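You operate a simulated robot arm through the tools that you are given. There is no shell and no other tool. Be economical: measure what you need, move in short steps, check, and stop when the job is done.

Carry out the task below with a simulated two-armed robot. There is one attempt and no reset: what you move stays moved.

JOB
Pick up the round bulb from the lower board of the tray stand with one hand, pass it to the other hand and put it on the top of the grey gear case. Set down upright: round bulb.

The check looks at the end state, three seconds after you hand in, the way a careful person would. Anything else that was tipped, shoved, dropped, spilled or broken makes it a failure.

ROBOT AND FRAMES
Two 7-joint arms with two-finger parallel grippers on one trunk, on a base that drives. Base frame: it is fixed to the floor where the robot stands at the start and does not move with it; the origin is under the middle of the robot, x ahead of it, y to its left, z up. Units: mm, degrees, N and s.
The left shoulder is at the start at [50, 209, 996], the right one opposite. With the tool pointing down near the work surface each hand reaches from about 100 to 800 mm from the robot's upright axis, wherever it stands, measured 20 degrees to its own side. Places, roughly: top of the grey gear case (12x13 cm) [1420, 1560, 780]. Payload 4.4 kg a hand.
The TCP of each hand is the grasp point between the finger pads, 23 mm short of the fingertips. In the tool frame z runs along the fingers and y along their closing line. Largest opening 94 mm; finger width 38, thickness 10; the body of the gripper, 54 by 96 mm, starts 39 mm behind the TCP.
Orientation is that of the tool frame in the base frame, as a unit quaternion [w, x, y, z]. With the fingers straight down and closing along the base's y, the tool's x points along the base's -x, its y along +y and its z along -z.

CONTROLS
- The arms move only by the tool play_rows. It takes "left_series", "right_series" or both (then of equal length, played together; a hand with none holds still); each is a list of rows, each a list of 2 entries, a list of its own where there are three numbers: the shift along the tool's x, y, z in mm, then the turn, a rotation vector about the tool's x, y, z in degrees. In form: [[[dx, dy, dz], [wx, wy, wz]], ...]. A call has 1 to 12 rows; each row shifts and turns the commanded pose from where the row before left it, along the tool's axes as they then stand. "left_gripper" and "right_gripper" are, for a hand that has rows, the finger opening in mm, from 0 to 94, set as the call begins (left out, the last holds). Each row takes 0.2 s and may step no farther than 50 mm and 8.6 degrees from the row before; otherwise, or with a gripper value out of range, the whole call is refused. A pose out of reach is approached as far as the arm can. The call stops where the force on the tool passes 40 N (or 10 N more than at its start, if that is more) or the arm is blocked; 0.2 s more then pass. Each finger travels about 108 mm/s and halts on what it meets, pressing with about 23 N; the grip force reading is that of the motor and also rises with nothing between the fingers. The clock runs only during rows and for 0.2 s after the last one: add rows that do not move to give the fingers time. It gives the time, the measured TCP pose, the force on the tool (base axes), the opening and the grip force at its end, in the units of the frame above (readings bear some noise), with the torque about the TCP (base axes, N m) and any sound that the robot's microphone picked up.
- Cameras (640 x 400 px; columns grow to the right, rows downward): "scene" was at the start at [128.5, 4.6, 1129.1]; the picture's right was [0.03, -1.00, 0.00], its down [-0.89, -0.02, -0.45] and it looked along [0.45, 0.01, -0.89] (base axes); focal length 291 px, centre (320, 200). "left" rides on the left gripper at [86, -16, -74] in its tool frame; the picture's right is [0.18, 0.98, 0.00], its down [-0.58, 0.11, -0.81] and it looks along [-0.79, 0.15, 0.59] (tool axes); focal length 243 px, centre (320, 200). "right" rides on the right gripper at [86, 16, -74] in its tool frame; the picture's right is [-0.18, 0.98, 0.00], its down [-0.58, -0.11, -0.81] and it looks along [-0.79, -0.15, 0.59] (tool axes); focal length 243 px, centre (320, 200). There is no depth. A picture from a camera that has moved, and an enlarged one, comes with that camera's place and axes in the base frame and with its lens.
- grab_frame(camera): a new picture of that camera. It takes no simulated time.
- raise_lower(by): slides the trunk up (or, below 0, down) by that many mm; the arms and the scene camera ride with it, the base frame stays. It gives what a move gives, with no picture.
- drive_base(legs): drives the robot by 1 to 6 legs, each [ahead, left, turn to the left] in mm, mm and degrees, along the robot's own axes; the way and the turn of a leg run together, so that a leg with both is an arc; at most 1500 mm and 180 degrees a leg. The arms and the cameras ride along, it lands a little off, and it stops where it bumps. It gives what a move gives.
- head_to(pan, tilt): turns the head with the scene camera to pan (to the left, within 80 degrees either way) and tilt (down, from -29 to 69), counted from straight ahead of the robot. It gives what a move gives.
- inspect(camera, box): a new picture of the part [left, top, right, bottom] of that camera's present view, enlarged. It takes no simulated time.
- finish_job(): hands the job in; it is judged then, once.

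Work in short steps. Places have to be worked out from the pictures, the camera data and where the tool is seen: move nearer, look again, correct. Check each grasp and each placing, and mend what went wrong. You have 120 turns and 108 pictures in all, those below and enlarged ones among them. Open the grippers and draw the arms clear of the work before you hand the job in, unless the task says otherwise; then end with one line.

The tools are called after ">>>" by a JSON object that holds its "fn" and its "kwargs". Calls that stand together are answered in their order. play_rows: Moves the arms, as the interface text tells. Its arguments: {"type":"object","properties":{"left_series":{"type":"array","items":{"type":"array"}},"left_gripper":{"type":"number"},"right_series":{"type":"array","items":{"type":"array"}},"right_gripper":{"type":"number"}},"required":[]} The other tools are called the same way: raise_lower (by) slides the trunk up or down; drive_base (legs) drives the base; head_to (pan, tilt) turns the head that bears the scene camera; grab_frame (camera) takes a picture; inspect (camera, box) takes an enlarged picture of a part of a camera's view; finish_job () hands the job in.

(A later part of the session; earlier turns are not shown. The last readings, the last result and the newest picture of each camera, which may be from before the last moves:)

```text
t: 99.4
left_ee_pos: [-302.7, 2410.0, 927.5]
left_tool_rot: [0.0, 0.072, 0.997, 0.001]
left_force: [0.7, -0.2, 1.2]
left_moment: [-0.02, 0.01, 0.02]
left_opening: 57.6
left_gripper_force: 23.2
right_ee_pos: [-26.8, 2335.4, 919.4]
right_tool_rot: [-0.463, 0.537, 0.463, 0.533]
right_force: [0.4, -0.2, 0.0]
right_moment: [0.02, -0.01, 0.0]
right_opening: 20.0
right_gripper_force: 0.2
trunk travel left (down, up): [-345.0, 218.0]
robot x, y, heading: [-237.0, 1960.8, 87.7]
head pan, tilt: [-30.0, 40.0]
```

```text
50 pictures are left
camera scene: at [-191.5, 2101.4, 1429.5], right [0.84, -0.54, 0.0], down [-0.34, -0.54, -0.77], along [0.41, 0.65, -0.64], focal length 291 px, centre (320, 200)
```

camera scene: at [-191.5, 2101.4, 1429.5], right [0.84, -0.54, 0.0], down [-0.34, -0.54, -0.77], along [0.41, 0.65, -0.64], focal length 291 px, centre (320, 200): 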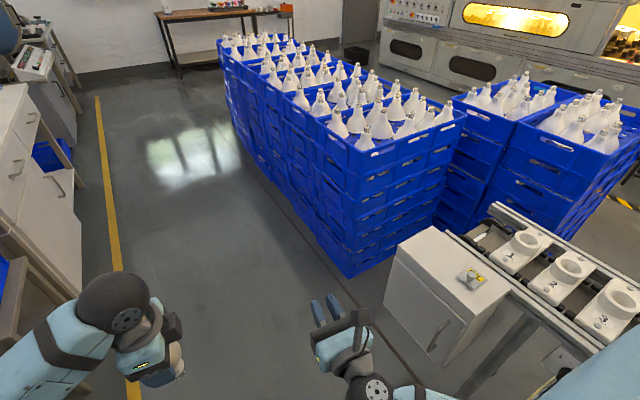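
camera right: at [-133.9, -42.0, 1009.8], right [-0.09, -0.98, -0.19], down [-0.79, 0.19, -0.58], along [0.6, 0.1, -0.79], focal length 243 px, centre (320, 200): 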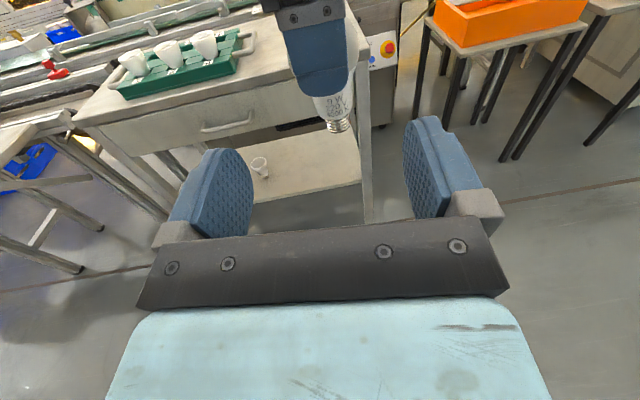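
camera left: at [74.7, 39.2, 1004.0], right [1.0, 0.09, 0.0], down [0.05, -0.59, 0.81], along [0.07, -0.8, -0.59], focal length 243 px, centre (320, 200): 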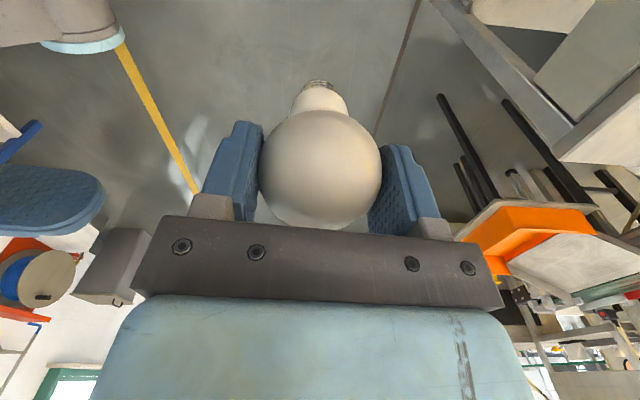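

The gap by the cabinet is too narrow (~400 mm) for the base. I go further along the aisle with the trunk raised to see whether there's a way around the bins.

>>> {"fn": "raise_lower", "kwargs": {"by": 210}}

>>> {"fn": "drive_base", "kwargs": {"legs": [[0, 130, 0], [1400, 0, 0]]}}

>>> {"fn": "head_to", "kwargs": {"pan": -50, "tilt": 35}}

>>> {"fn": "grab_frame", "kwargs": {"camera": "scene"}}

>>> {"fn": "head_to", "kwargs": {"pan": -80, "tilt": 35}}

>>> {"fn": "grab_frame", "kwargs": {"camera": "scene"}}

```text
t: 101.7
left_ee_pos: [-302.9, 2410.6, 1136.2]
left_tool_rot: [-0.001, 0.073, 0.997, 0.001]
left_force: [-0.1, 0.0, -0.3]
left_moment: [0.03, 0.0, -0.01]
left_opening: 57.6
left_gripper_force: 23.2
right_ee_pos: [-28.4, 2336.7, 1129.0]
right_tool_rot: [-0.463, 0.536, 0.463, 0.533]
right_force: [-0.4, 0.5, 0.3]
right_moment: [0.01, -0.03, 0.03]
right_opening: 19.8
right_gripper_force: 0.1
trunk travel left (down, up): [-555.0, 8.0]
robot x, y, heading: [-240.1, 1958.6, 87.5]
head pan, tilt: [-30.0, 40.0]
```

```text
t: 110.0
left_ee_pos: [-400.6, 3812.6, 1137.2]
left_tool_rot: [0.0, 0.061, 0.998, 0.001]
left_force: [-0.1, -0.5, -0.5]
left_moment: [-0.03, 0.02, -0.01]
left_opening: 57.5
left_gripper_force: 22.9
right_ee_pos: [-122.3, 3744.5, 1130.2]
right_tool_rot: [-0.47, 0.53, 0.47, 0.526]
right_force: [-0.4, -0.1, -0.2]
right_moment: [0.01, 0.01, 0.02]
right_opening: 20.1
right_gripper_force: 0.1
trunk travel left (down, up): [-555.0, 8.0]
robot x, y, heading: [-321.4, 3362.9, 88.8]
head pan, tilt: [-30.0, 40.0]
```

```text
t: 110.8
left_ee_pos: [-400.1, 3812.4, 1136.3]
left_tool_rot: [-0.001, 0.061, 0.998, 0.001]
left_force: [-0.8, -0.1, -0.4]
left_moment: [0.0, 0.0, -0.02]
left_opening: 57.2
left_gripper_force: 23.2
right_ee_pos: [-122.6, 3744.3, 1129.4]
right_tool_rot: [-0.47, 0.53, 0.47, 0.526]
right_force: [-0.3, -0.3, 0.4]
right_moment: [0.01, -0.01, 0.01]
right_opening: 19.9
right_gripper_force: 0.1
trunk travel left (down, up): [-555.0, 8.0]
robot x, y, heading: [-325.5, 3360.9, 88.9]
head pan, tilt: [-50.0, 35.0]
```

```text
49 pictures are left
camera scene: at [-256.7, 3488.7, 1647.0], right [0.63, -0.78, 0.0], down [-0.45, -0.36, -0.82], along [0.64, 0.52, -0.57], focal length 291 px, centre (320, 200)
```

scene: 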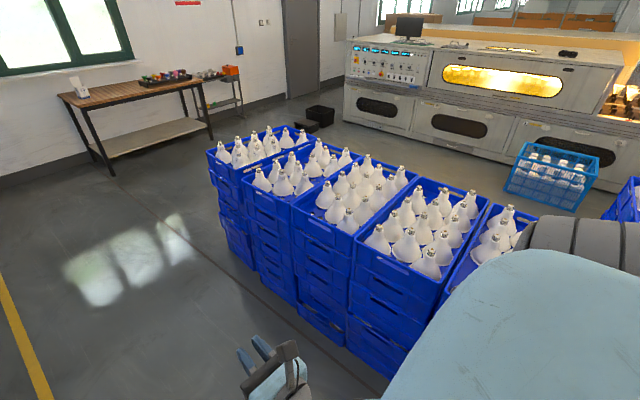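

```text
t: 111.8
left_ee_pos: [-400.9, 3812.3, 1136.9]
left_tool_rot: [-0.001, 0.06, 0.998, 0.001]
left_force: [0.1, 0.4, 0.5]
left_moment: [-0.03, -0.02, -0.04]
left_opening: 57.7
left_gripper_force: 23.3
right_ee_pos: [-123.1, 3745.0, 1130.2]
right_tool_rot: [-0.47, 0.53, 0.47, 0.526]
right_force: [0.7, 0.3, 0.6]
right_moment: [-0.01, -0.01, 0.01]
right_opening: 20.1
right_gripper_force: 0.0
trunk travel left (down, up): [-555.0, 8.0]
robot x, y, heading: [-323.5, 3364.2, 88.9]
head pan, tilt: [-80.0, 35.0]
```

```text
48 pictures are left
camera scene: at [-238.0, 3447.2, 1647.0], right [0.16, -0.99, 0.0], down [-0.57, -0.09, -0.82], along [0.81, 0.13, -0.57], focal length 291 px, centre (320, 200)
```

scene: 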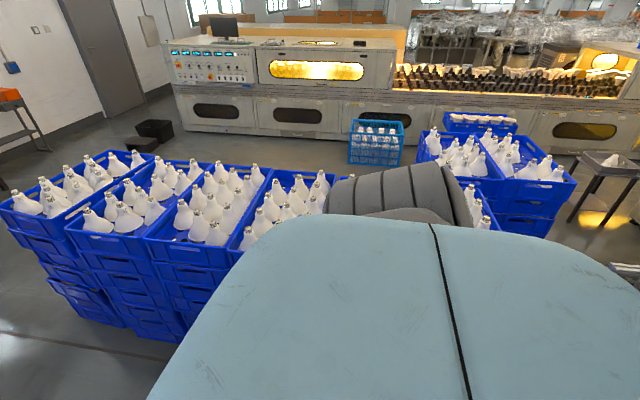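

There's a wide way around the bins' far end, between bins and oven (x≈1900–2900). I drive up the aisle to y≈5750, turn right and look.

>>> {"fn": "drive_base", "kwargs": {"legs": [[1500, 0, 0], [900, 0, 0], [0, 0, -89]]}}

>>> {"fn": "head_to", "kwargs": {"pan": -20, "tilt": 30}}

>>> {"fn": "grab_frame", "kwargs": {"camera": "scene"}}

```text
t: 122.1
left_ee_pos: [-383.3, 5917.3, 1132.1]
left_tool_rot: [0.003, 0.054, 0.999, -0.008]
left_force: [0.0, 0.7, -0.9]
left_moment: [-0.03, 0.02, -0.01]
left_opening: 57.6
left_gripper_force: 22.6
right_ee_pos: [-108.6, 5860.7, 1131.5]
right_tool_rot: [-0.474, 0.527, 0.473, 0.524]
right_force: [0.3, 0.0, 0.3]
right_moment: [0.01, -0.02, 0.01]
right_opening: 19.9
right_gripper_force: 0.0
trunk travel left (down, up): [-555.0, 8.0]
robot x, y, heading: [-304.8, 5474.3, 89.8]
head pan, tilt: [-80.0, 35.0]
stopped in leg 2: the robot was blocked; the commanded pose is now the measured one
```

```text
t: 123.4
left_ee_pos: [-383.5, 5917.9, 1130.9]
left_tool_rot: [0.002, 0.053, 0.999, -0.008]
left_force: [0.3, 0.4, -1.1]
left_moment: [0.02, -0.05, 0.02]
left_opening: 57.8
left_gripper_force: 23.6
right_ee_pos: [-108.2, 5859.8, 1130.2]
right_tool_rot: [-0.474, 0.527, 0.474, 0.523]
right_force: [-0.8, -0.1, 0.0]
right_moment: [0.02, 0.01, 0.02]
right_opening: 19.9
right_gripper_force: 0.0
trunk travel left (down, up): [-555.0, 8.0]
robot x, y, heading: [-302.7, 5476.3, 89.6]
head pan, tilt: [-20.0, 30.0]
```

```text
47 pictures are left
camera scene: at [-273.2, 5630.6, 1654.7], right [0.94, -0.34, 0.0], down [-0.17, -0.47, -0.87], along [0.3, 0.81, -0.5], focal length 291 px, centre (320, 200)
```

scene: 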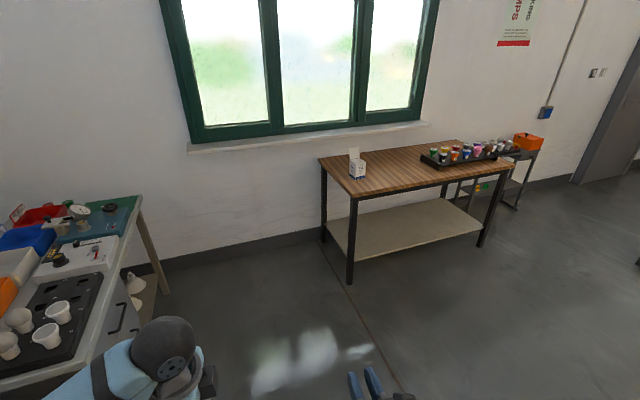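

Blocked by the bench on the left. I shift right 250 (clear of bins) and turn to face +x.

>>> {"fn": "drive_base", "kwargs": {"legs": [[-80, -60, 0], [0, -240, 0]]}}

>>> {"fn": "head_to", "kwargs": {"pan": -75, "tilt": 35}}

>>> {"fn": "grab_frame", "kwargs": {"camera": "scene"}}

>>> {"fn": "grab_frame", "kwargs": {"camera": "left"}}

```text
t: 126.9
left_ee_pos: [-85.6, 5838.9, 1131.0]
left_tool_rot: [0.001, 0.052, 0.999, -0.007]
left_force: [0.2, -1.0, -0.7]
left_moment: [0.0, -0.03, -0.01]
left_opening: 57.3
left_gripper_force: 22.6
right_ee_pos: [190.5, 5779.0, 1130.2]
right_tool_rot: [-0.475, 0.526, 0.474, 0.522]
right_force: [0.7, 0.0, 0.4]
right_moment: [-0.02, 0.01, -0.02]
right_opening: 20.2
right_gripper_force: 0.1
trunk travel left (down, up): [-555.0, 8.0]
robot x, y, heading: [-3.8, 5396.7, 90.0]
head pan, tilt: [-20.0, 30.0]
```

```text
t: 128.2
left_ee_pos: [-85.0, 5838.1, 1131.2]
left_tool_rot: [0.002, 0.053, 0.999, -0.008]
left_force: [0.1, -0.4, 0.1]
left_moment: [0.0, 0.0, -0.01]
left_opening: 57.5
left_gripper_force: 22.9
right_ee_pos: [191.3, 5777.6, 1129.2]
right_tool_rot: [-0.475, 0.526, 0.474, 0.523]
right_force: [-0.3, 0.4, 0.1]
right_moment: [0.01, 0.01, 0.01]
right_opening: 19.9
right_gripper_force: 0.2
trunk travel left (down, up): [-555.0, 8.0]
robot x, y, heading: [-7.2, 5396.9, 90.0]
head pan, tilt: [-75.0, 35.0]
```

```text
46 pictures are left
camera scene: at [78.5, 5488.0, 1647.0], right [0.26, -0.97, 0.0], down [-0.55, -0.15, -0.82], along [0.79, 0.21, -0.57], focal length 291 px, centre (320, 200)
```

scene: 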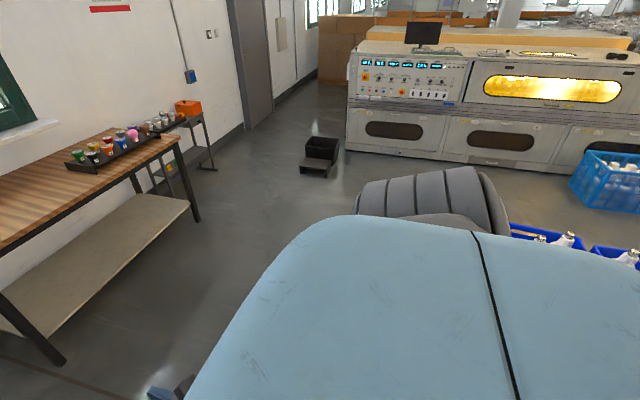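

```text
45 pictures are left
camera left: at [-173.1, 5832.1, 1206.9], right [-0.08, 1.0, -0.01], down [0.59, 0.06, 0.81], along [0.81, 0.06, -0.59], focal length 243 px, centre (320, 200)
```

left: 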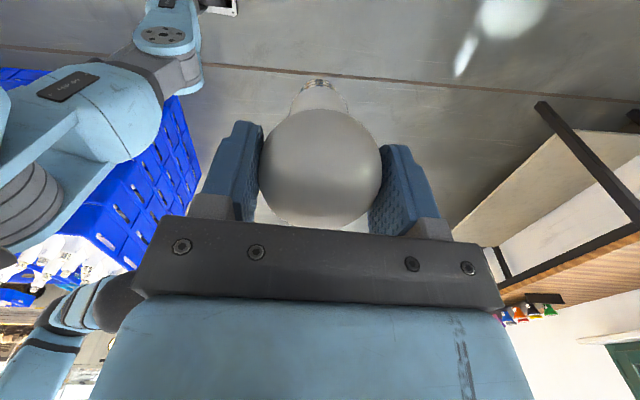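

Clear ahead. Turn to face +x, shift slightly left, and drive ahead 2300.

>>> {"fn": "drive_base", "kwargs": {"legs": [[150, 0, 0], [0, 0, -90], [1400, 0, 0], [900, 0, 0]]}}

>>> {"fn": "head_to", "kwargs": {"pan": -78, "tilt": 30}}

>>> {"fn": "grab_frame", "kwargs": {"camera": "scene"}}

```text
t: 144.3
left_ee_pos: [2722.5, 5518.5, 1132.9]
left_tool_rot: [-0.004, 0.755, 0.656, -0.006]
left_force: [-1.3, 0.7, -0.8]
left_moment: [0.0, 0.0, -0.02]
left_opening: 57.5
left_gripper_force: 22.8
right_ee_pos: [2654.1, 5245.8, 1130.4]
right_tool_rot: [0.046, 0.706, -0.049, 0.705]
right_force: [-0.5, 0.6, 0.0]
right_moment: [0.0, 0.02, -0.01]
right_opening: 19.9
right_gripper_force: 0.1
trunk travel left (down, up): [-555.0, 8.0]
robot x, y, heading: [2273.9, 5452.6, -2.0]
head pan, tilt: [-75.0, 35.0]
```

```text
t: 144.9
left_ee_pos: [2721.3, 5519.4, 1131.6]
left_tool_rot: [-0.004, 0.755, 0.656, -0.006]
left_force: [-0.3, -0.9, -0.1]
left_moment: [0.02, 0.0, -0.02]
left_opening: 57.8
left_gripper_force: 23.3
right_ee_pos: [2654.4, 5246.0, 1130.7]
right_tool_rot: [0.047, 0.706, -0.049, 0.704]
right_force: [-0.3, 0.6, -0.7]
right_moment: [-0.01, 0.0, 0.02]
right_opening: 20.1
right_gripper_force: 0.1
trunk travel left (down, up): [-555.0, 8.0]
robot x, y, heading: [2276.3, 5452.6, -2.2]
head pan, tilt: [-78.0, 30.0]
```

```text
44 pictures are left
camera scene: at [2357.7, 5365.7, 1654.8], right [-0.98, -0.17, 0.0], down [-0.09, 0.49, -0.87], along [0.15, -0.85, -0.5], focal length 291 px, centre (320, 200)
```

scene: 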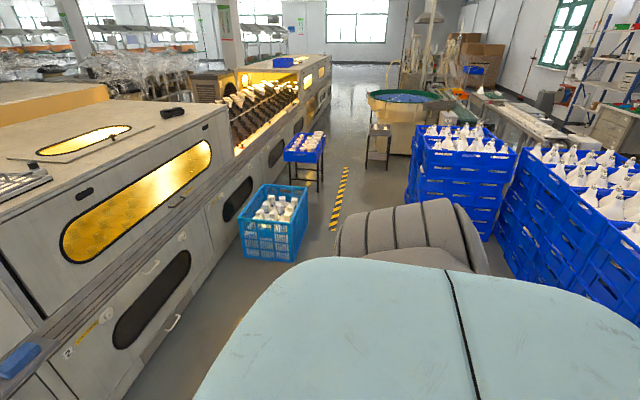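

The aisle between bins and crate is ~970 mm wide, centre x≈2375. I turn to face −y, centre, and drive to y≈2900.

>>> {"fn": "drive_base", "kwargs": {"legs": [[0, 0, -88], [0, 95, 0], [1300, 0, 0], [1200, 0, 0]]}}

>>> {"fn": "head_to", "kwargs": {"pan": 15, "tilt": 35}}

>>> {"fn": "grab_frame", "kwargs": {"camera": "scene"}}

>>> {"fn": "head_to", "kwargs": {"pan": -30, "tilt": 40}}

>>> {"fn": "grab_frame", "kwargs": {"camera": "scene"}}

```text
t: 161.9
left_ee_pos: [2609.0, 2521.3, 1130.6]
left_tool_rot: [-0.008, 1.0, -0.013, -0.001]
left_force: [0.2, 0.4, 0.8]
left_moment: [-0.01, -0.05, -0.03]
left_opening: 57.8
left_gripper_force: 23.6
right_ee_pos: [2328.9, 2558.6, 1130.5]
right_tool_rot: [-0.503, -0.495, 0.507, -0.495]
right_force: [1.4, 0.5, 0.0]
right_moment: [0.01, -0.02, 0.01]
right_opening: 20.3
right_gripper_force: 0.1
trunk travel left (down, up): [-555.0, 8.0]
robot x, y, heading: [2493.7, 2952.8, -85.4]
head pan, tilt: [-78.0, 30.0]
```

```text
t: 163.6
left_ee_pos: [2608.6, 2522.5, 1130.7]
left_tool_rot: [-0.007, 1.0, -0.013, -0.002]
left_force: [0.2, 0.1, -0.1]
left_moment: [-0.01, -0.01, -0.02]
left_opening: 57.6
left_gripper_force: 23.0
right_ee_pos: [2328.8, 2558.1, 1130.2]
right_tool_rot: [-0.503, -0.495, 0.507, -0.495]
right_force: [0.0, -0.1, -1.2]
right_moment: [-0.01, 0.03, -0.04]
right_opening: 19.7
right_gripper_force: 0.1
trunk travel left (down, up): [-555.0, 8.0]
robot x, y, heading: [2491.1, 2961.8, -85.5]
head pan, tilt: [15.0, 35.0]
```

```text
43 pictures are left
camera scene: at [2525.4, 2809.7, 1647.0], right [-0.94, -0.33, 0.0], down [-0.19, 0.54, -0.82], along [0.27, -0.77, -0.57], focal length 291 px, centre (320, 200)
```

scene: 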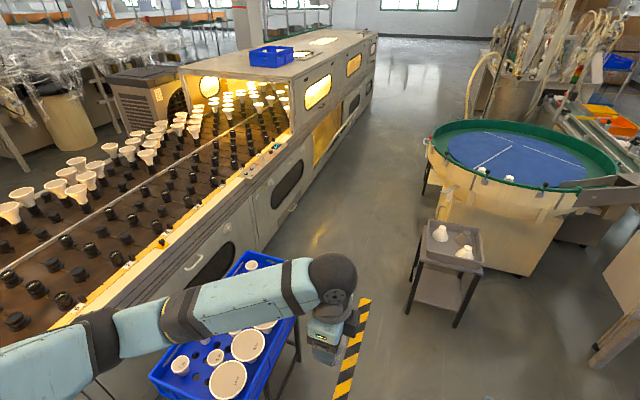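

```text
t: 164.7
left_ee_pos: [2608.3, 2521.5, 1131.5]
left_tool_rot: [-0.007, 1.0, -0.012, -0.001]
left_force: [0.0, 0.4, -0.3]
left_moment: [0.01, 0.04, 0.0]
left_opening: 58.1
left_gripper_force: 23.2
right_ee_pos: [2327.5, 2558.5, 1129.5]
right_tool_rot: [-0.504, -0.495, 0.507, -0.495]
right_force: [-0.4, 0.1, -0.2]
right_moment: [0.01, 0.01, -0.01]
right_opening: 19.9
right_gripper_force: 0.1
trunk travel left (down, up): [-555.0, 8.0]
robot x, y, heading: [2489.1, 2959.5, -85.1]
head pan, tilt: [-30.0, 40.0]
```

```text
42 pictures are left
camera scene: at [2459.5, 2815.9, 1639.5], right [-0.9, 0.43, 0.0], down [0.28, 0.58, -0.77], along [-0.33, -0.69, -0.64], focal length 291 px, centre (320, 200)
```

scene: 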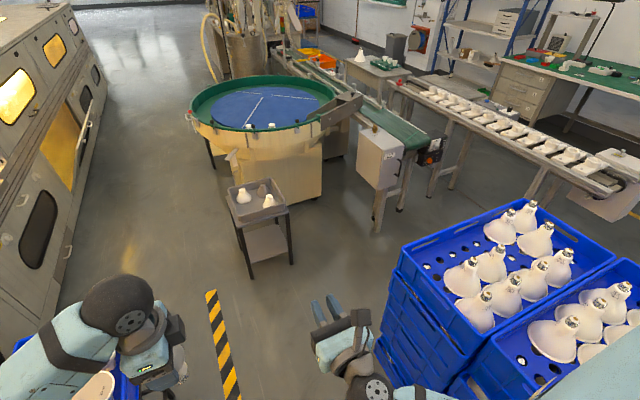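

Near the goal area. I look straight down to learn my base footprint, since the passage between stand (y≲1580) and bins (y≳2292) is ~710 mm.

>>> {"fn": "head_to", "kwargs": {"pan": 0, "tilt": 69}}

>>> {"fn": "grab_frame", "kwargs": {"camera": "scene"}}

>>> {"fn": "head_to", "kwargs": {"pan": -60, "tilt": 60}}

>>> {"fn": "grab_frame", "kwargs": {"camera": "scene"}}

```text
t: 165.7
left_ee_pos: [2607.7, 2521.6, 1130.7]
left_tool_rot: [-0.007, 1.0, -0.012, -0.002]
left_force: [0.6, 0.7, 0.2]
left_moment: [-0.04, -0.01, 0.0]
left_opening: 57.9
left_gripper_force: 23.2
right_ee_pos: [2328.0, 2557.3, 1129.5]
right_tool_rot: [-0.504, -0.494, 0.508, -0.494]
right_force: [0.0, 0.6, -0.1]
right_moment: [-0.03, -0.01, -0.02]
right_opening: 19.6
right_gripper_force: 0.0
trunk travel left (down, up): [-555.0, 8.0]
robot x, y, heading: [2492.7, 2956.2, -85.2]
head pan, tilt: [0.0, 68.8]
```

```text
41 pictures are left
camera scene: at [2500.3, 2836.9, 1603.4], right [-1.0, -0.08, 0.0], down [-0.07, 0.93, -0.36], along [0.03, -0.36, -0.93], focal length 291 px, centre (320, 200)
```

scene: 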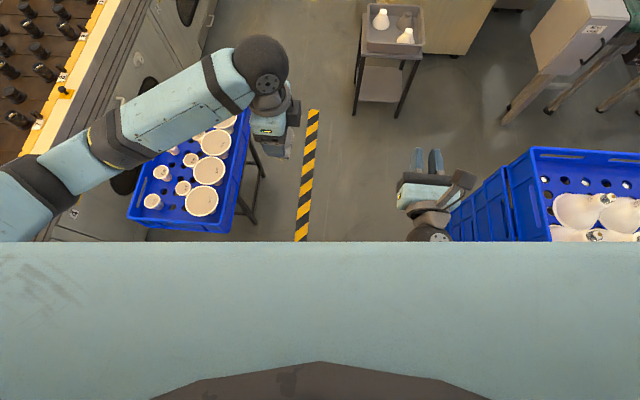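

```text
t: 167.0
left_ee_pos: [2608.1, 2522.6, 1131.3]
left_tool_rot: [-0.007, 1.0, -0.012, -0.002]
left_force: [0.9, -0.2, -0.4]
left_moment: [0.02, -0.01, 0.02]
left_opening: 57.4
left_gripper_force: 23.6
right_ee_pos: [2329.0, 2558.2, 1129.5]
right_tool_rot: [-0.504, -0.495, 0.507, -0.495]
right_force: [-0.4, 0.4, 0.0]
right_moment: [0.01, 0.02, -0.04]
right_opening: 19.9
right_gripper_force: 0.1
trunk travel left (down, up): [-555.0, 8.0]
robot x, y, heading: [2490.0, 2960.2, -85.2]
head pan, tilt: [-60.0, 60.0]
```

```text
40 pictures are left
camera scene: at [2441.1, 2854.9, 1612.7], right [-0.57, 0.82, 0.0], down [0.71, 0.49, -0.5], along [-0.41, -0.28, -0.87], focal length 291 px, centre (320, 200)
```

scene: 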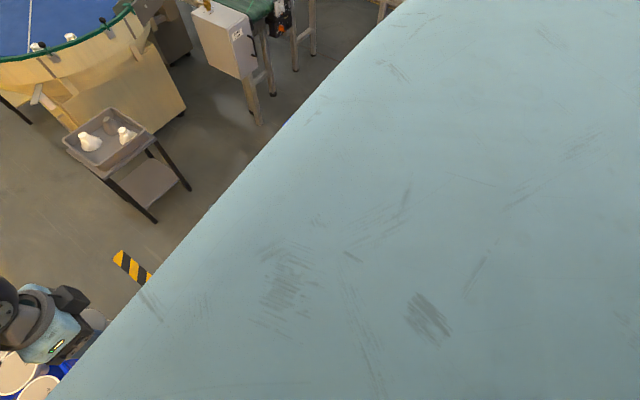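

Drive: square up to −90°, shift right 150 (x≈2340), and advance 500.

>>> {"fn": "drive_base", "kwargs": {"legs": [[0, 0, -4.8], [0, -150, 0], [500, 0, 0]]}}

>>> {"fn": "head_to", "kwargs": {"pan": -35, "tilt": 50}}

>>> {"fn": "grab_frame", "kwargs": {"camera": "scene"}}

```text
t: 171.9
left_ee_pos: [2418.7, 2022.2, 1132.3]
left_tool_rot: [-0.006, 0.998, -0.054, -0.002]
left_force: [-0.4, -0.7, 0.2]
left_moment: [-0.02, -0.04, 0.03]
left_opening: 57.7
left_gripper_force: 22.8
right_ee_pos: [2144.6, 2083.5, 1130.4]
right_tool_rot: [-0.525, -0.472, 0.527, -0.473]
right_force: [0.9, -0.3, 0.3]
right_moment: [-0.02, -0.03, 0.01]
right_opening: 19.8
right_gripper_force: 0.0
trunk travel left (down, up): [-555.0, 8.0]
robot x, y, heading: [2338.4, 2467.3, -90.4]
head pan, tilt: [-60.0, 60.0]
```

```text
t: 172.8
left_ee_pos: [2419.8, 2022.5, 1132.0]
left_tool_rot: [-0.008, 0.998, -0.054, -0.001]
left_force: [0.2, 0.1, 0.4]
left_moment: [-0.01, 0.03, 0.04]
left_opening: 57.5
left_gripper_force: 23.0
right_ee_pos: [2144.6, 2082.9, 1130.5]
right_tool_rot: [-0.523, -0.473, 0.528, -0.474]
right_force: [0.3, 0.0, 0.1]
right_moment: [-0.02, 0.01, 0.04]
right_opening: 20.1
right_gripper_force: 0.1
trunk travel left (down, up): [-555.0, 8.0]
robot x, y, heading: [2340.9, 2466.0, -90.3]
head pan, tilt: [-35.0, 50.0]
```

```text
39 pictures are left
camera scene: at [2294.4, 2339.0, 1625.3], right [-0.82, 0.58, 0.0], down [0.44, 0.62, -0.64], along [-0.37, -0.52, -0.77], focal length 291 px, centre (320, 200)
```

scene: 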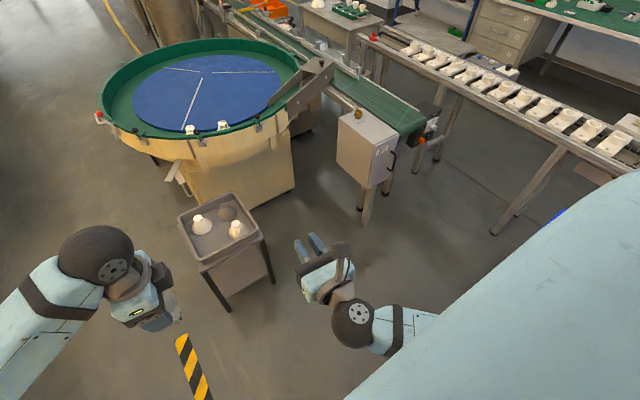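

I'll rotate in the open area first (to face −x), then strafe down the aisle and drive forward through the passage; this puts the case ahead‑left for the left arm.

>>> {"fn": "drive_base", "kwargs": {"legs": [[-650, 0, 0], [0, 0, -90]]}}

>>> {"fn": "drive_base", "kwargs": {"legs": [[0, 650, 0]]}}

>>> {"fn": "head_to", "kwargs": {"pan": 50, "tilt": 55}}

>>> {"fn": "grab_frame", "kwargs": {"camera": "scene"}}

```text
t: 180.3
left_ee_pos: [1901.2, 3048.7, 1131.4]
left_tool_rot: [0.007, -0.658, 0.753, -0.004]
left_force: [0.3, -0.4, -0.8]
left_moment: [0.02, -0.01, 0.01]
left_opening: 57.7
left_gripper_force: 22.9
right_ee_pos: [1967.6, 3321.0, 1130.8]
right_tool_rot: [-0.704, 0.049, 0.707, 0.046]
right_force: [0.4, -0.2, 0.0]
right_moment: [0.0, -0.01, 0.02]
right_opening: 19.8
right_gripper_force: 0.1
trunk travel left (down, up): [-555.0, 8.0]
robot x, y, heading: [2346.2, 3110.9, 178.2]
head pan, tilt: [-35.0, 50.0]
```

```text
t: 186.4
left_ee_pos: [1878.7, 2403.0, 1131.6]
left_tool_rot: [0.006, -0.656, 0.755, -0.004]
left_force: [1.2, -0.3, -1.0]
left_moment: [-0.03, -0.02, 0.01]
left_opening: 57.4
left_gripper_force: 23.3
right_ee_pos: [1947.3, 2676.3, 1129.5]
right_tool_rot: [-0.704, 0.049, 0.707, 0.046]
right_force: [-0.1, -0.1, 0.5]
right_moment: [0.01, 0.0, 0.02]
right_opening: 20.1
right_gripper_force: 0.0
trunk travel left (down, up): [-555.0, 8.0]
robot x, y, heading: [2325.7, 2466.1, 177.7]
head pan, tilt: [-35.0, 50.0]
```

```text
t: 188.0
left_ee_pos: [1878.9, 2403.3, 1131.8]
left_tool_rot: [0.005, -0.656, 0.755, -0.005]
left_force: [-0.2, 0.0, -0.6]
left_moment: [0.0, -0.04, 0.02]
left_opening: 57.6
left_gripper_force: 23.1
right_ee_pos: [1947.1, 2676.7, 1129.2]
right_tool_rot: [-0.705, 0.05, 0.706, 0.048]
right_force: [0.0, 0.1, -0.4]
right_moment: [0.01, -0.01, 0.0]
right_opening: 19.8
right_gripper_force: 0.1
trunk travel left (down, up): [-555.0, 8.0]
robot x, y, heading: [2325.8, 2469.5, 177.6]
head pan, tilt: [50.0, 55.0]
```

```text
38 pictures are left
camera scene: at [2207.2, 2419.9, 1618.8], right [-0.74, 0.67, 0.0], down [0.55, 0.61, -0.57], along [-0.38, -0.43, -0.82], focal length 291 px, centre (320, 200)
```

scene: 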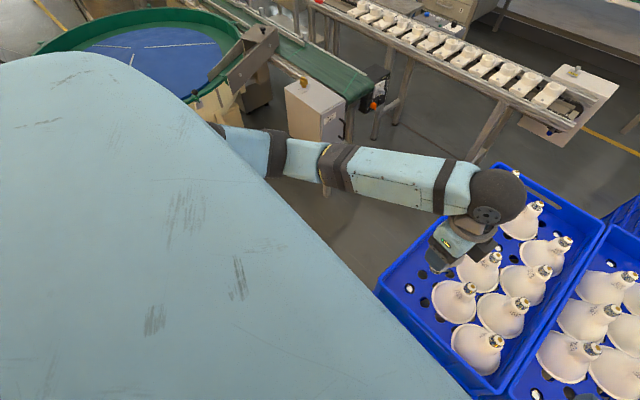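

Square the heading and strafe left 515 to y≈1950.

>>> {"fn": "drive_base", "kwargs": {"legs": [[0, 0, 2.3], [0, 515, 0]]}}

>>> {"fn": "head_to", "kwargs": {"pan": 75, "tilt": 69}}

>>> {"fn": "grab_frame", "kwargs": {"camera": "scene"}}

>>> {"fn": "head_to", "kwargs": {"pan": -30, "tilt": 60}}

>>> {"fn": "grab_frame", "kwargs": {"camera": "scene"}}

```text
t: 193.6
left_ee_pos: [1879.8, 1862.8, 1131.4]
left_tool_rot: [0.007, -0.666, 0.746, -0.004]
left_force: [1.0, 0.9, -0.9]
left_moment: [0.01, 0.02, 0.0]
left_opening: 57.7
left_gripper_force: 22.5
right_ee_pos: [1939.4, 2138.2, 1129.5]
right_tool_rot: [-0.705, 0.041, 0.707, 0.038]
right_force: [-0.6, -0.4, -0.5]
right_moment: [0.0, 0.02, -0.01]
right_opening: 20.0
right_gripper_force: 0.1
trunk travel left (down, up): [-555.0, 8.0]
robot x, y, heading: [2323.1, 1941.6, 179.3]
head pan, tilt: [50.0, 55.0]
stopped in leg 2: the robot was blocked; the commanded pose is now the measured one
```

```text
t: 194.5
left_ee_pos: [1878.8, 1862.3, 1132.4]
left_tool_rot: [0.005, -0.666, 0.746, -0.004]
left_force: [-0.1, -0.3, -1.1]
left_moment: [-0.03, 0.02, -0.01]
left_opening: 57.6
left_gripper_force: 22.9
right_ee_pos: [1939.6, 2138.3, 1130.3]
right_tool_rot: [-0.705, 0.041, 0.707, 0.038]
right_force: [-0.1, 0.1, 0.0]
right_moment: [0.01, 0.01, 0.0]
right_opening: 20.1
right_gripper_force: 0.1
trunk travel left (down, up): [-555.0, 8.0]
robot x, y, heading: [2322.9, 1940.3, 179.8]
head pan, tilt: [75.0, 68.8]
```

```text
37 pictures are left
camera scene: at [2239.2, 1890.0, 1603.4], right [-0.96, 0.27, 0.0], down [0.25, 0.9, -0.36], along [-0.1, -0.35, -0.93], focal length 291 px, centre (320, 200)
```

scene: 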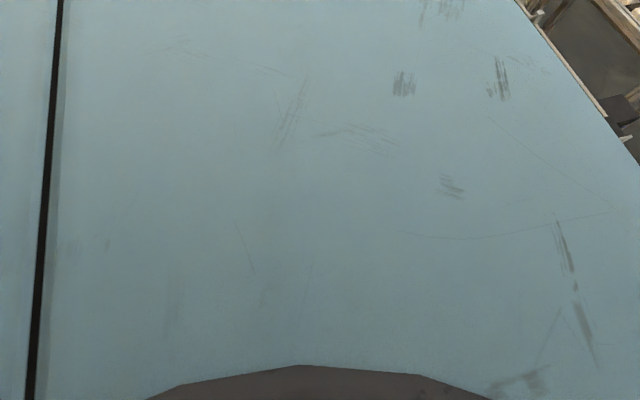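

```text
t: 196.3
left_ee_pos: [1879.6, 1863.4, 1131.4]
left_tool_rot: [0.006, -0.666, 0.746, -0.004]
left_force: [-0.3, 0.2, 0.1]
left_moment: [0.01, 0.01, 0.01]
left_opening: 57.6
left_gripper_force: 23.2
right_ee_pos: [1939.9, 2139.0, 1130.0]
right_tool_rot: [-0.705, 0.04, 0.707, 0.038]
right_force: [0.2, 0.0, 0.8]
right_moment: [0.03, 0.0, -0.01]
right_opening: 20.0
right_gripper_force: 0.1
trunk travel left (down, up): [-555.0, 8.0]
robot x, y, heading: [2320.6, 1940.0, 179.4]
head pan, tilt: [-30.0, 60.0]
```

```text
36 pictures are left
camera scene: at [2196.8, 1977.7, 1612.7], right [0.51, 0.86, 0.0], down [0.75, -0.44, -0.5], along [-0.43, 0.25, -0.87], focal length 291 px, centre (320, 200)
```

scene: 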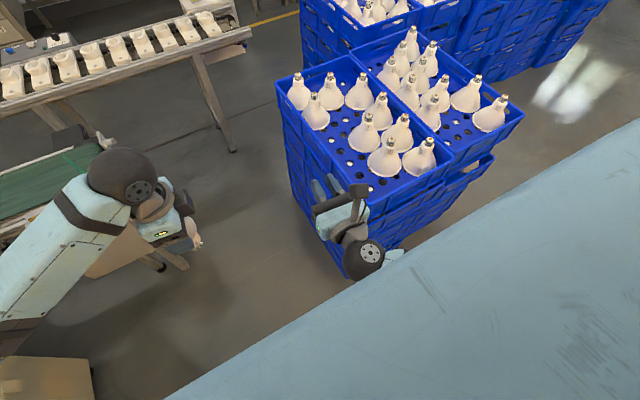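

Blocked right at the stand side (half‑width ≈346). I shift 12 mm away, then look at the stand from the left camera region before advancing only slightly.

>>> {"fn": "drive_base", "kwargs": {"legs": [[0, -14, 0.4]]}}

>>> {"fn": "head_to", "kwargs": {"pan": 70, "tilt": 40}}

>>> {"fn": "grab_frame", "kwargs": {"camera": "scene"}}

>>> {"fn": "grab_frame", "kwargs": {"camera": "left"}}

```text
t: 197.2
left_ee_pos: [1879.8, 1871.3, 1131.3]
left_tool_rot: [0.006, -0.668, 0.744, -0.004]
left_force: [0.6, -0.4, -0.1]
left_moment: [0.0, 0.01, 0.03]
left_opening: 57.8
left_gripper_force: 22.7
right_ee_pos: [1939.2, 2147.1, 1129.9]
right_tool_rot: [-0.705, 0.037, 0.708, 0.034]
right_force: [0.0, 0.7, -0.4]
right_moment: [-0.04, 0.0, -0.01]
right_opening: 20.0
right_gripper_force: 0.1
trunk travel left (down, up): [-555.0, 8.0]
robot x, y, heading: [2321.5, 1949.2, 179.8]
head pan, tilt: [-30.0, 60.0]
```

```text
t: 198.9
left_ee_pos: [1880.2, 1873.5, 1132.5]
left_tool_rot: [0.007, -0.669, 0.743, -0.004]
left_force: [-0.5, -0.3, 0.0]
left_moment: [0.03, 0.0, -0.03]
left_opening: 57.8
left_gripper_force: 22.1
right_ee_pos: [1938.6, 2147.5, 1130.6]
right_tool_rot: [-0.705, 0.038, 0.707, 0.035]
right_force: [0.6, 0.5, 0.5]
right_moment: [-0.01, 0.0, 0.0]
right_opening: 19.7
right_gripper_force: 0.0
trunk travel left (down, up): [-555.0, 8.0]
robot x, y, heading: [2322.8, 1951.2, 180.0]
head pan, tilt: [70.0, 40.0]
```

```text
35 pictures are left
camera scene: at [2225.1, 1876.8, 1639.5], right [-0.94, 0.34, 0.0], down [0.22, 0.6, -0.77], along [-0.26, -0.72, -0.64], focal length 291 px, centre (320, 200)
```

scene: 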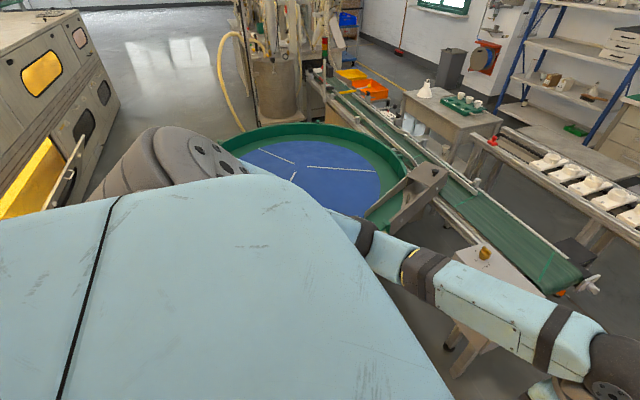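

```text
34 pictures are left
camera left: at [1885.9, 1784.9, 1206.9], right [-1.0, -0.08, -0.01], down [-0.06, 0.59, 0.81], along [-0.06, 0.8, -0.59], focal length 243 px, centre (320, 200)
```

left: 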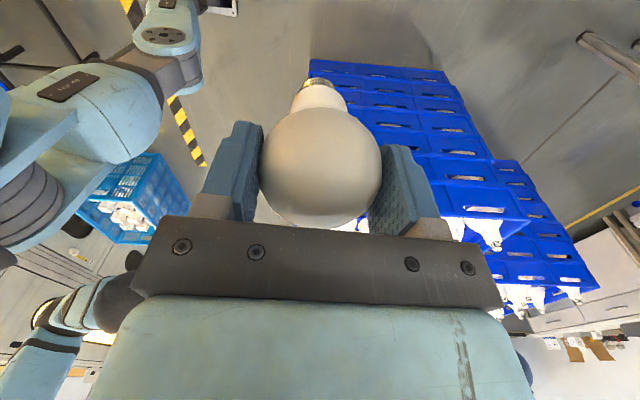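

Strait is tight, so I test reach from here: lower the trunk 180 and extend the left arm part-way toward the case.

>>> {"fn": "raise_lower", "kwargs": {"by": -180}}

>>> {"fn": "play_rows", "kwargs": {"left_series": [[[28.2, 33.8, 0], [0, 0, 0]], [[28.2, 33.8, 0], [0, 0, 0]], [[28.2, 33.8, 0], [0, 0, 0]], [[28.2, 33.8, 0], [0, 0, 0]], [[28.2, 33.8, 0], [0, 0, 0]], [[28.2, 33.8, 0], [0, 0, 0]]]}}

>>> {"fn": "head_to", "kwargs": {"pan": 35, "tilt": 35}}

>>> {"fn": "grab_frame", "kwargs": {"camera": "scene"}}

```text
t: 200.9
left_ee_pos: [1880.9, 1873.0, 953.0]
left_tool_rot: [0.005, -0.669, 0.743, -0.004]
left_force: [-0.3, 0.7, 0.1]
left_moment: [0.01, 0.02, -0.02]
left_opening: 57.6
left_gripper_force: 23.3
right_ee_pos: [1939.3, 2148.2, 949.5]
right_tool_rot: [-0.705, 0.037, 0.707, 0.034]
right_force: [0.4, 0.1, -0.2]
right_moment: [-0.03, -0.03, 0.0]
right_opening: 20.0
right_gripper_force: 0.1
trunk travel left (down, up): [-375.0, 188.0]
robot x, y, heading: [2321.2, 1958.0, 179.9]
head pan, tilt: [70.0, 40.0]
```

```text
t: 202.3
left_ee_pos: [1662.3, 1725.3, 949.2]
left_tool_rot: [0.006, -0.669, 0.743, -0.005]
left_force: [0.4, 0.2, -1.1]
left_moment: [0.01, -0.01, -0.01]
left_opening: 57.5
left_gripper_force: 23.2
right_ee_pos: [1938.9, 2148.8, 950.3]
right_tool_rot: [-0.705, 0.037, 0.708, 0.034]
right_force: [0.0, 0.4, -0.9]
right_moment: [-0.01, 0.01, 0.01]
right_opening: 20.1
right_gripper_force: 0.0
trunk travel left (down, up): [-375.0, 188.0]
robot x, y, heading: [2325.6, 1959.1, 179.9]
head pan, tilt: [70.0, 40.0]
```

```text
t: 203.3
left_ee_pos: [1663.0, 1726.2, 949.3]
left_tool_rot: [0.007, -0.669, 0.743, -0.003]
left_force: [-0.1, -0.2, -0.3]
left_moment: [0.03, -0.01, -0.03]
left_opening: 57.4
left_gripper_force: 23.2
right_ee_pos: [1939.2, 2148.7, 950.1]
right_tool_rot: [-0.705, 0.038, 0.707, 0.035]
right_force: [0.7, -0.3, -0.2]
right_moment: [0.01, 0.01, -0.03]
right_opening: 19.9
right_gripper_force: 0.0
trunk travel left (down, up): [-375.0, 188.0]
robot x, y, heading: [2322.5, 1952.9, 180.0]
head pan, tilt: [35.0, 35.0]
```

```text
33 pictures are left
camera scene: at [2182.2, 1906.0, 1467.0], right [-0.57, 0.82, 0.0], down [0.47, 0.33, -0.82], along [-0.67, -0.47, -0.57], focal length 291 px, centre (320, 200)
```

scene: 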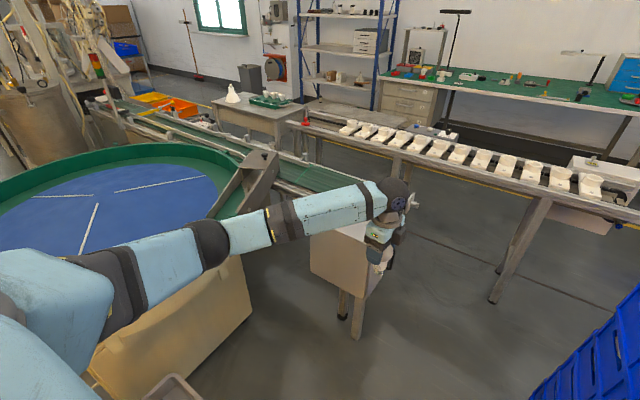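

Reaching 610 mm from the shoulder fine. Extend further in steps.

>>> {"fn": "play_rows", "kwargs": {"left_series": [[[28.2, 33.8, 0], [0, 0, 0]], [[28.2, 33.8, 0], [0, 0, 0]], [[28.2, 33.8, 0], [0, 0, 0]], [[0, 0, 0], [0, 0, 0]]]}}

>>> {"fn": "grab_frame", "kwargs": {"camera": "scene"}}

```text
t: 204.3
left_ee_pos: [1554.6, 1650.6, 946.8]
left_tool_rot: [0.006, -0.67, 0.743, -0.004]
left_force: [0.3, -0.2, 0.3]
left_moment: [0.01, 0.01, -0.03]
left_opening: 57.6
left_gripper_force: 22.8
right_ee_pos: [1940.0, 2149.6, 950.0]
right_tool_rot: [-0.705, 0.038, 0.707, 0.034]
right_force: [-0.7, 0.7, -0.4]
right_moment: [-0.01, -0.03, 0.0]
right_opening: 20.0
right_gripper_force: 0.2
trunk travel left (down, up): [-375.0, 188.0]
robot x, y, heading: [2322.0, 1952.8, 179.7]
head pan, tilt: [35.0, 35.0]
```

```text
32 pictures are left
camera scene: at [2182.8, 1906.0, 1467.1], right [-0.57, 0.82, 0.0], down [0.47, 0.33, -0.82], along [-0.67, -0.47, -0.57], focal length 291 px, centre (320, 200)
```

scene: 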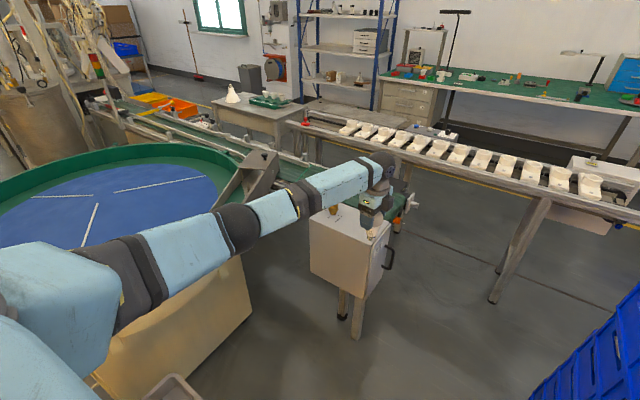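

Arm reaches to 724 mm; I need ~110 more, so drive forward 110 in line (stand/bins margins ~10–15 mm).

>>> {"fn": "drive_base", "kwargs": {"legs": [[110, 0, 0]]}}

>>> {"fn": "grab_frame", "kwargs": {"camera": "scene"}}

>>> {"fn": "grab_frame", "kwargs": {"camera": "left"}}

```text
t: 205.5
left_ee_pos: [1448.5, 1651.6, 946.9]
left_tool_rot: [0.007, -0.668, 0.744, -0.004]
left_force: [-0.6, -0.2, -0.7]
left_moment: [0.01, -0.03, 0.0]
left_opening: 57.6
left_gripper_force: 23.2
right_ee_pos: [1833.8, 2149.4, 949.9]
right_tool_rot: [-0.705, 0.038, 0.708, 0.034]
right_force: [0.7, -0.7, 0.6]
right_moment: [0.01, 0.0, 0.01]
right_opening: 19.8
right_gripper_force: 0.1
trunk travel left (down, up): [-375.0, 188.0]
robot x, y, heading: [2216.7, 1949.7, 179.8]
head pan, tilt: [35.0, 35.0]
```

```text
31 pictures are left
camera scene: at [2075.6, 1906.8, 1467.0], right [-0.57, 0.82, 0.0], down [0.47, 0.33, -0.82], along [-0.67, -0.47, -0.57], focal length 291 px, centre (320, 200)
```

scene: 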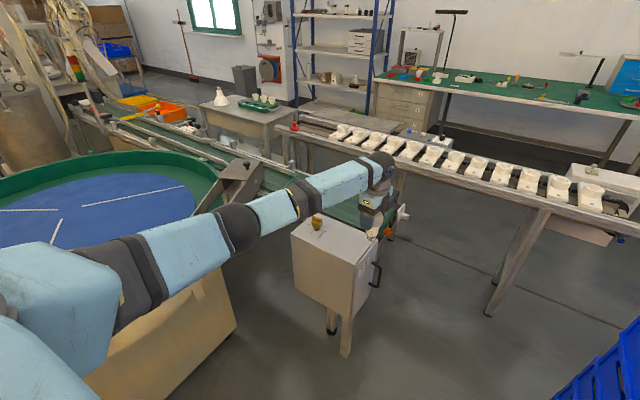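

```text
30 pictures are left
camera left: at [1453.1, 1563.9, 1021.5], right [-1.0, -0.08, -0.02], down [-0.06, 0.59, 0.81], along [-0.05, 0.8, -0.59], focal length 243 px, centre (320, 200)
```

left: 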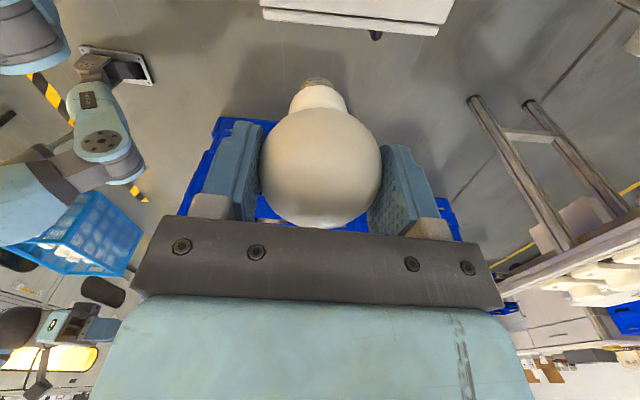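

The edge of the case top is at y≈1641, x≈1350–1500, knob at ≈(1425,1430). I move over to (1425, 1562) and correct the 0.9° tilt.

>>> {"fn": "play_rows", "kwargs": {"left_series": [[[30.5, 4.6, 0], [0, 0, 0]], [[30.5, 4.6, 0], [0, 0, 0]], [[30.5, 4.6, 0], [-0.88, 0.29, 0]], [[0, 0, 0], [0, 0, 0]]]}}

>>> {"fn": "grab_frame", "kwargs": {"camera": "left"}}

>>> {"fn": "inspect", "kwargs": {"camera": "scene", "box": [260, 130, 440, 310]}}

```text
t: 206.5
left_ee_pos: [1424.0, 1561.0, 943.5]
left_tool_rot: [0.0, -0.668, 0.744, 0.0]
left_force: [-0.2, -0.1, 0.2]
left_moment: [-0.05, 0.0, 0.0]
left_opening: 57.7
left_gripper_force: 23.3
right_ee_pos: [1833.5, 2150.0, 950.5]
right_tool_rot: [-0.705, 0.039, 0.707, 0.036]
right_force: [0.1, -0.3, -0.6]
right_moment: [0.0, 0.0, 0.02]
right_opening: 20.1
right_gripper_force: 0.0
trunk travel left (down, up): [-375.0, 188.0]
robot x, y, heading: [2218.1, 1958.2, 180.0]
head pan, tilt: [35.0, 35.0]
```

```text
29 pictures are left
camera left: at [1430.6, 1474.1, 1019.8], right [-1.0, -0.08, 0.0], down [-0.04, 0.59, 0.81], along [-0.06, 0.8, -0.59], focal length 243 px, centre (320, 200)
```

left: 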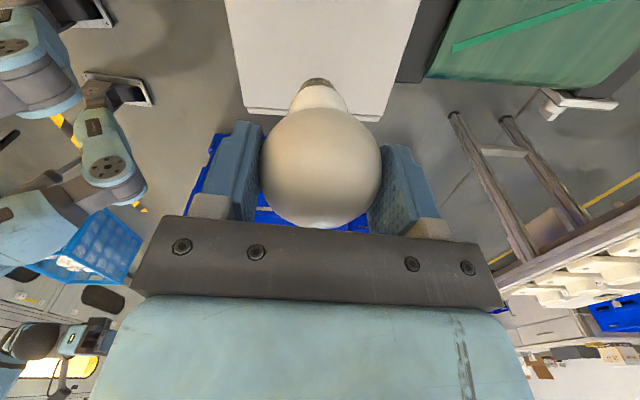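

```text
2.22 times, centred on (350, 220) of scene
camera zoom: at [2076.0, 1907.1, 1467.0], right [-0.57, 0.82, 0.0], down [0.47, 0.33, -0.82], along [-0.67, -0.47, -0.57], focal length 648 px, centre (253, 156)
```

zoom: 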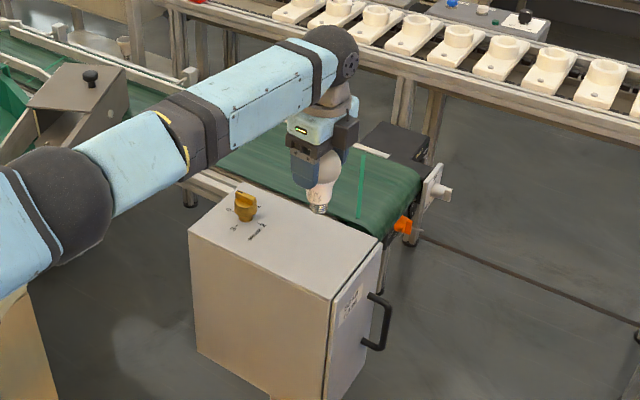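

Well centred on the case top (x 1349–1501, edge y 1637). Bulb base ≈850; descend 45 and check.

>>> {"fn": "play_rows", "kwargs": {"left_series": [[[0, 0, 15], [0, 0, 0]], [[0, 0, 15], [0, 0, 0]], [[0, 0, 15], [0, 0, 0]], [[0, 0, 0], [0, 0, 0]]]}}

>>> {"fn": "inspect", "kwargs": {"camera": "scene", "box": [290, 170, 390, 250]}}

>>> {"fn": "inspect", "kwargs": {"camera": "left", "box": [220, 0, 420, 125]}}

```text
t: 207.5
left_ee_pos: [1425.8, 1563.1, 898.3]
left_tool_rot: [-0.001, -0.669, 0.744, 0.0]
left_force: [0.5, 0.0, -0.3]
left_moment: [-0.01, -0.01, 0.0]
left_opening: 57.6
left_gripper_force: 23.3
right_ee_pos: [1834.0, 2149.9, 950.7]
right_tool_rot: [-0.705, 0.039, 0.708, 0.035]
right_force: [0.5, -0.1, 0.3]
right_moment: [0.0, -0.02, 0.04]
right_opening: 20.1
right_gripper_force: 0.0
trunk travel left (down, up): [-375.0, 188.0]
robot x, y, heading: [2219.7, 1951.7, 179.7]
head pan, tilt: [35.0, 35.0]
```

```text
5.00 times, centred on (340, 210) of scene
camera zoom: at [2076.3, 1906.6, 1467.1], right [-0.57, 0.82, 0.0], down [0.47, 0.33, -0.82], along [-0.67, -0.47, -0.57], focal length 1457 px, centre (220, 150)
```

zoom: 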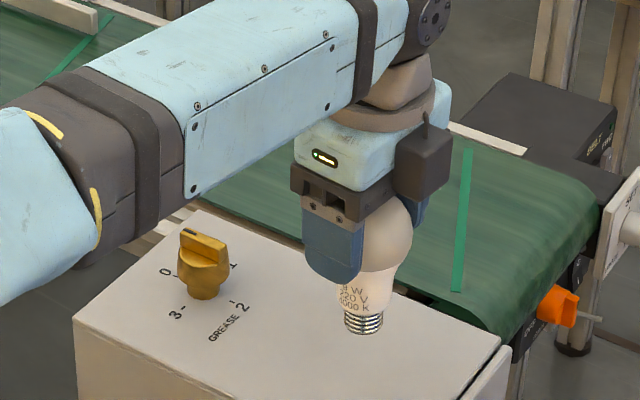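

```text
3.20 times, centred on (320, 62) of left
camera zoom: at [1432.0, 1474.5, 975.4], right [-1.0, -0.08, 0.0], down [-0.05, 0.59, 0.81], along [-0.06, 0.8, -0.59], focal length 776 px, centre (320, 640)
```

zoom: 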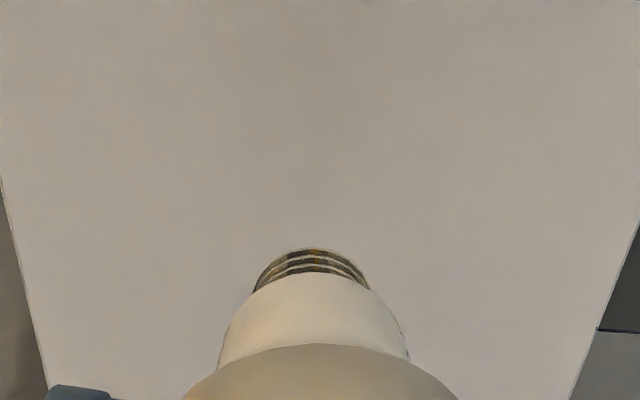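

Bulb hangs upright just above the free area. Descend another 14 mm.

>>> {"fn": "play_rows", "kwargs": {"left_series": [[[0, 0, 7], [0, 0, 0]], [[0, 0, 7], [0, 0, 0]], [[0, 0, 0], [0, 0, 0]]]}}

>>> {"fn": "inspect", "kwargs": {"camera": "scene", "box": [290, 170, 390, 250]}}

```text
t: 208.3
left_ee_pos: [1424.3, 1562.0, 887.7]
left_tool_rot: [-0.002, -0.669, 0.744, 0.0]
left_force: [0.6, 0.2, -0.6]
left_moment: [0.03, -0.02, -0.01]
left_opening: 57.7
left_gripper_force: 22.9
right_ee_pos: [1832.5, 2150.3, 950.1]
right_tool_rot: [-0.705, 0.039, 0.707, 0.036]
right_force: [0.5, -0.1, -0.3]
right_moment: [0.01, -0.01, 0.0]
right_opening: 20.0
right_gripper_force: 0.0
trunk travel left (down, up): [-375.0, 188.0]
robot x, y, heading: [2220.3, 1953.6, 179.9]
head pan, tilt: [35.0, 35.0]
```

```text
5.00 times, centred on (340, 210) of scene
camera zoom: at [2076.2, 1906.5, 1467.0], right [-0.57, 0.82, 0.0], down [0.47, 0.33, -0.82], along [-0.67, -0.47, -0.57], focal length 1457 px, centre (220, 150)
```

zoom: 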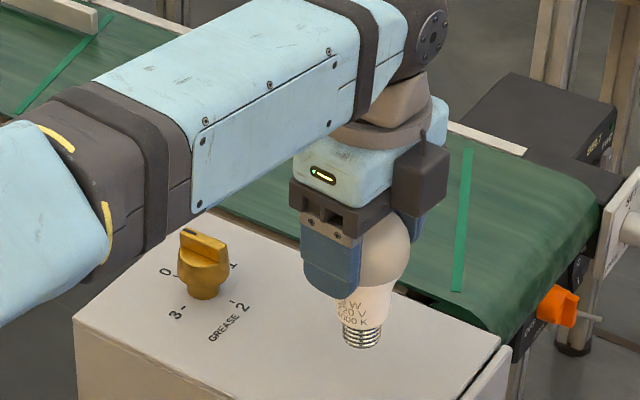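

No contact yet. Continue with small steps.

>>> {"fn": "play_rows", "kwargs": {"left_series": [[[0, 0, 3], [0, 0, 0]], [[0, 0, 3], [0, 0, 0]], [[0, 0, 0], [0, 0, 0]]]}}

>>> {"fn": "play_rows", "kwargs": {"left_series": [[[0, 0, 2], [0, 0, 0]], [[0, 0, 0], [0, 0, 0]]]}}

```text
t: 209.1
left_ee_pos: [1424.1, 1562.5, 880.5]
left_tool_rot: [-0.001, -0.669, 0.743, 0.0]
left_force: [0.5, -0.6, -0.6]
left_moment: [0.0, 0.0, -0.01]
left_opening: 57.6
left_gripper_force: 22.9
right_ee_pos: [1834.4, 2150.9, 949.8]
right_tool_rot: [-0.705, 0.037, 0.707, 0.034]
right_force: [-0.6, 0.9, 0.3]
right_moment: [0.0, 0.03, -0.06]
right_opening: 19.9
right_gripper_force: 0.1
trunk travel left (down, up): [-375.0, 188.0]
robot x, y, heading: [2218.8, 1953.0, 179.6]
head pan, tilt: [35.0, 35.0]
```

```text
t: 209.7
left_ee_pos: [1425.0, 1562.7, 878.5]
left_tool_rot: [-0.001, -0.669, 0.744, 0.001]
left_force: [-0.5, -0.1, 0.1]
left_moment: [-0.02, -0.01, -0.04]
left_opening: 57.5
left_gripper_force: 23.5
right_ee_pos: [1833.6, 2149.4, 950.1]
right_tool_rot: [-0.705, 0.038, 0.707, 0.035]
right_force: [0.2, -0.4, 0.0]
right_moment: [0.01, 0.01, -0.02]
right_opening: 19.9
right_gripper_force: 0.0
trunk travel left (down, up): [-375.0, 188.0]
robot x, y, heading: [2218.5, 1955.1, 180.0]
head pan, tilt: [35.0, 35.0]
```

Still no contact; keep stepping 2 mm at a time.

>>> {"fn": "play_rows", "kwargs": {"left_series": [[[0, 0, 2], [0, 0, 0]], [[0, 0, 0], [0, 0, 0]]]}}

>>> {"fn": "play_rows", "kwargs": {"left_series": [[[0, 0, 2], [0, 0, 0]], [[0, 0, 0], [0, 0, 0]]]}}

>>> {"fn": "inspect", "kwargs": {"camera": "scene", "box": [320, 190, 370, 230]}}

```text
t: 210.3
left_ee_pos: [1423.8, 1561.5, 877.0]
left_tool_rot: [-0.001, -0.669, 0.744, -0.001]
left_force: [-0.5, -0.4, 0.0]
left_moment: [0.01, 0.0, -0.01]
left_opening: 57.5
left_gripper_force: 23.0
right_ee_pos: [1832.4, 2149.5, 950.8]
right_tool_rot: [-0.705, 0.038, 0.707, 0.035]
right_force: [0.4, -0.3, -1.2]
right_moment: [0.04, -0.02, 0.0]
right_opening: 20.2
right_gripper_force: 0.0
trunk travel left (down, up): [-375.0, 188.0]
robot x, y, heading: [2215.7, 1956.8, 179.8]
head pan, tilt: [35.0, 35.0]
```

```text
t: 210.9
left_ee_pos: [1424.2, 1561.7, 874.3]
left_tool_rot: [-0.002, -0.668, 0.744, -0.002]
left_force: [1.4, 0.0, 0.2]
left_moment: [0.02, -0.01, 0.0]
left_opening: 57.5
left_gripper_force: 22.9
right_ee_pos: [1833.6, 2150.9, 949.7]
right_tool_rot: [-0.705, 0.038, 0.707, 0.035]
right_force: [-0.5, 0.5, -0.3]
right_moment: [0.02, -0.01, -0.02]
right_opening: 20.1
right_gripper_force: 0.0
trunk travel left (down, up): [-375.0, 188.0]
robot x, y, heading: [2217.1, 1953.7, 179.8]
head pan, tilt: [35.0, 35.0]
```

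```text
10.00 times, centred on (345, 210) of scene
camera zoom: at [2076.2, 1906.6, 1467.0], right [-0.57, 0.82, 0.0], down [0.47, 0.33, -0.82], along [-0.67, -0.47, -0.57], focal length 2914 px, centre (70, 100)
```

zoom: 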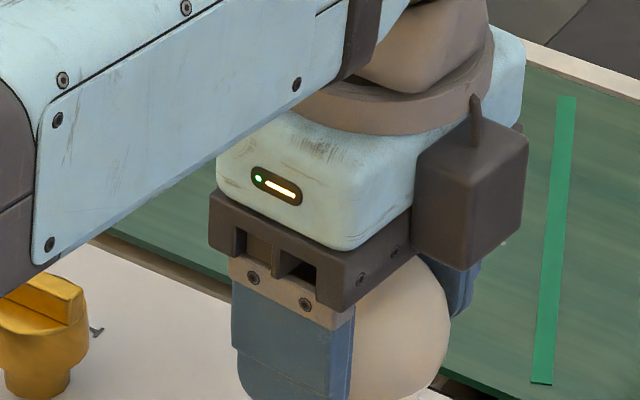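

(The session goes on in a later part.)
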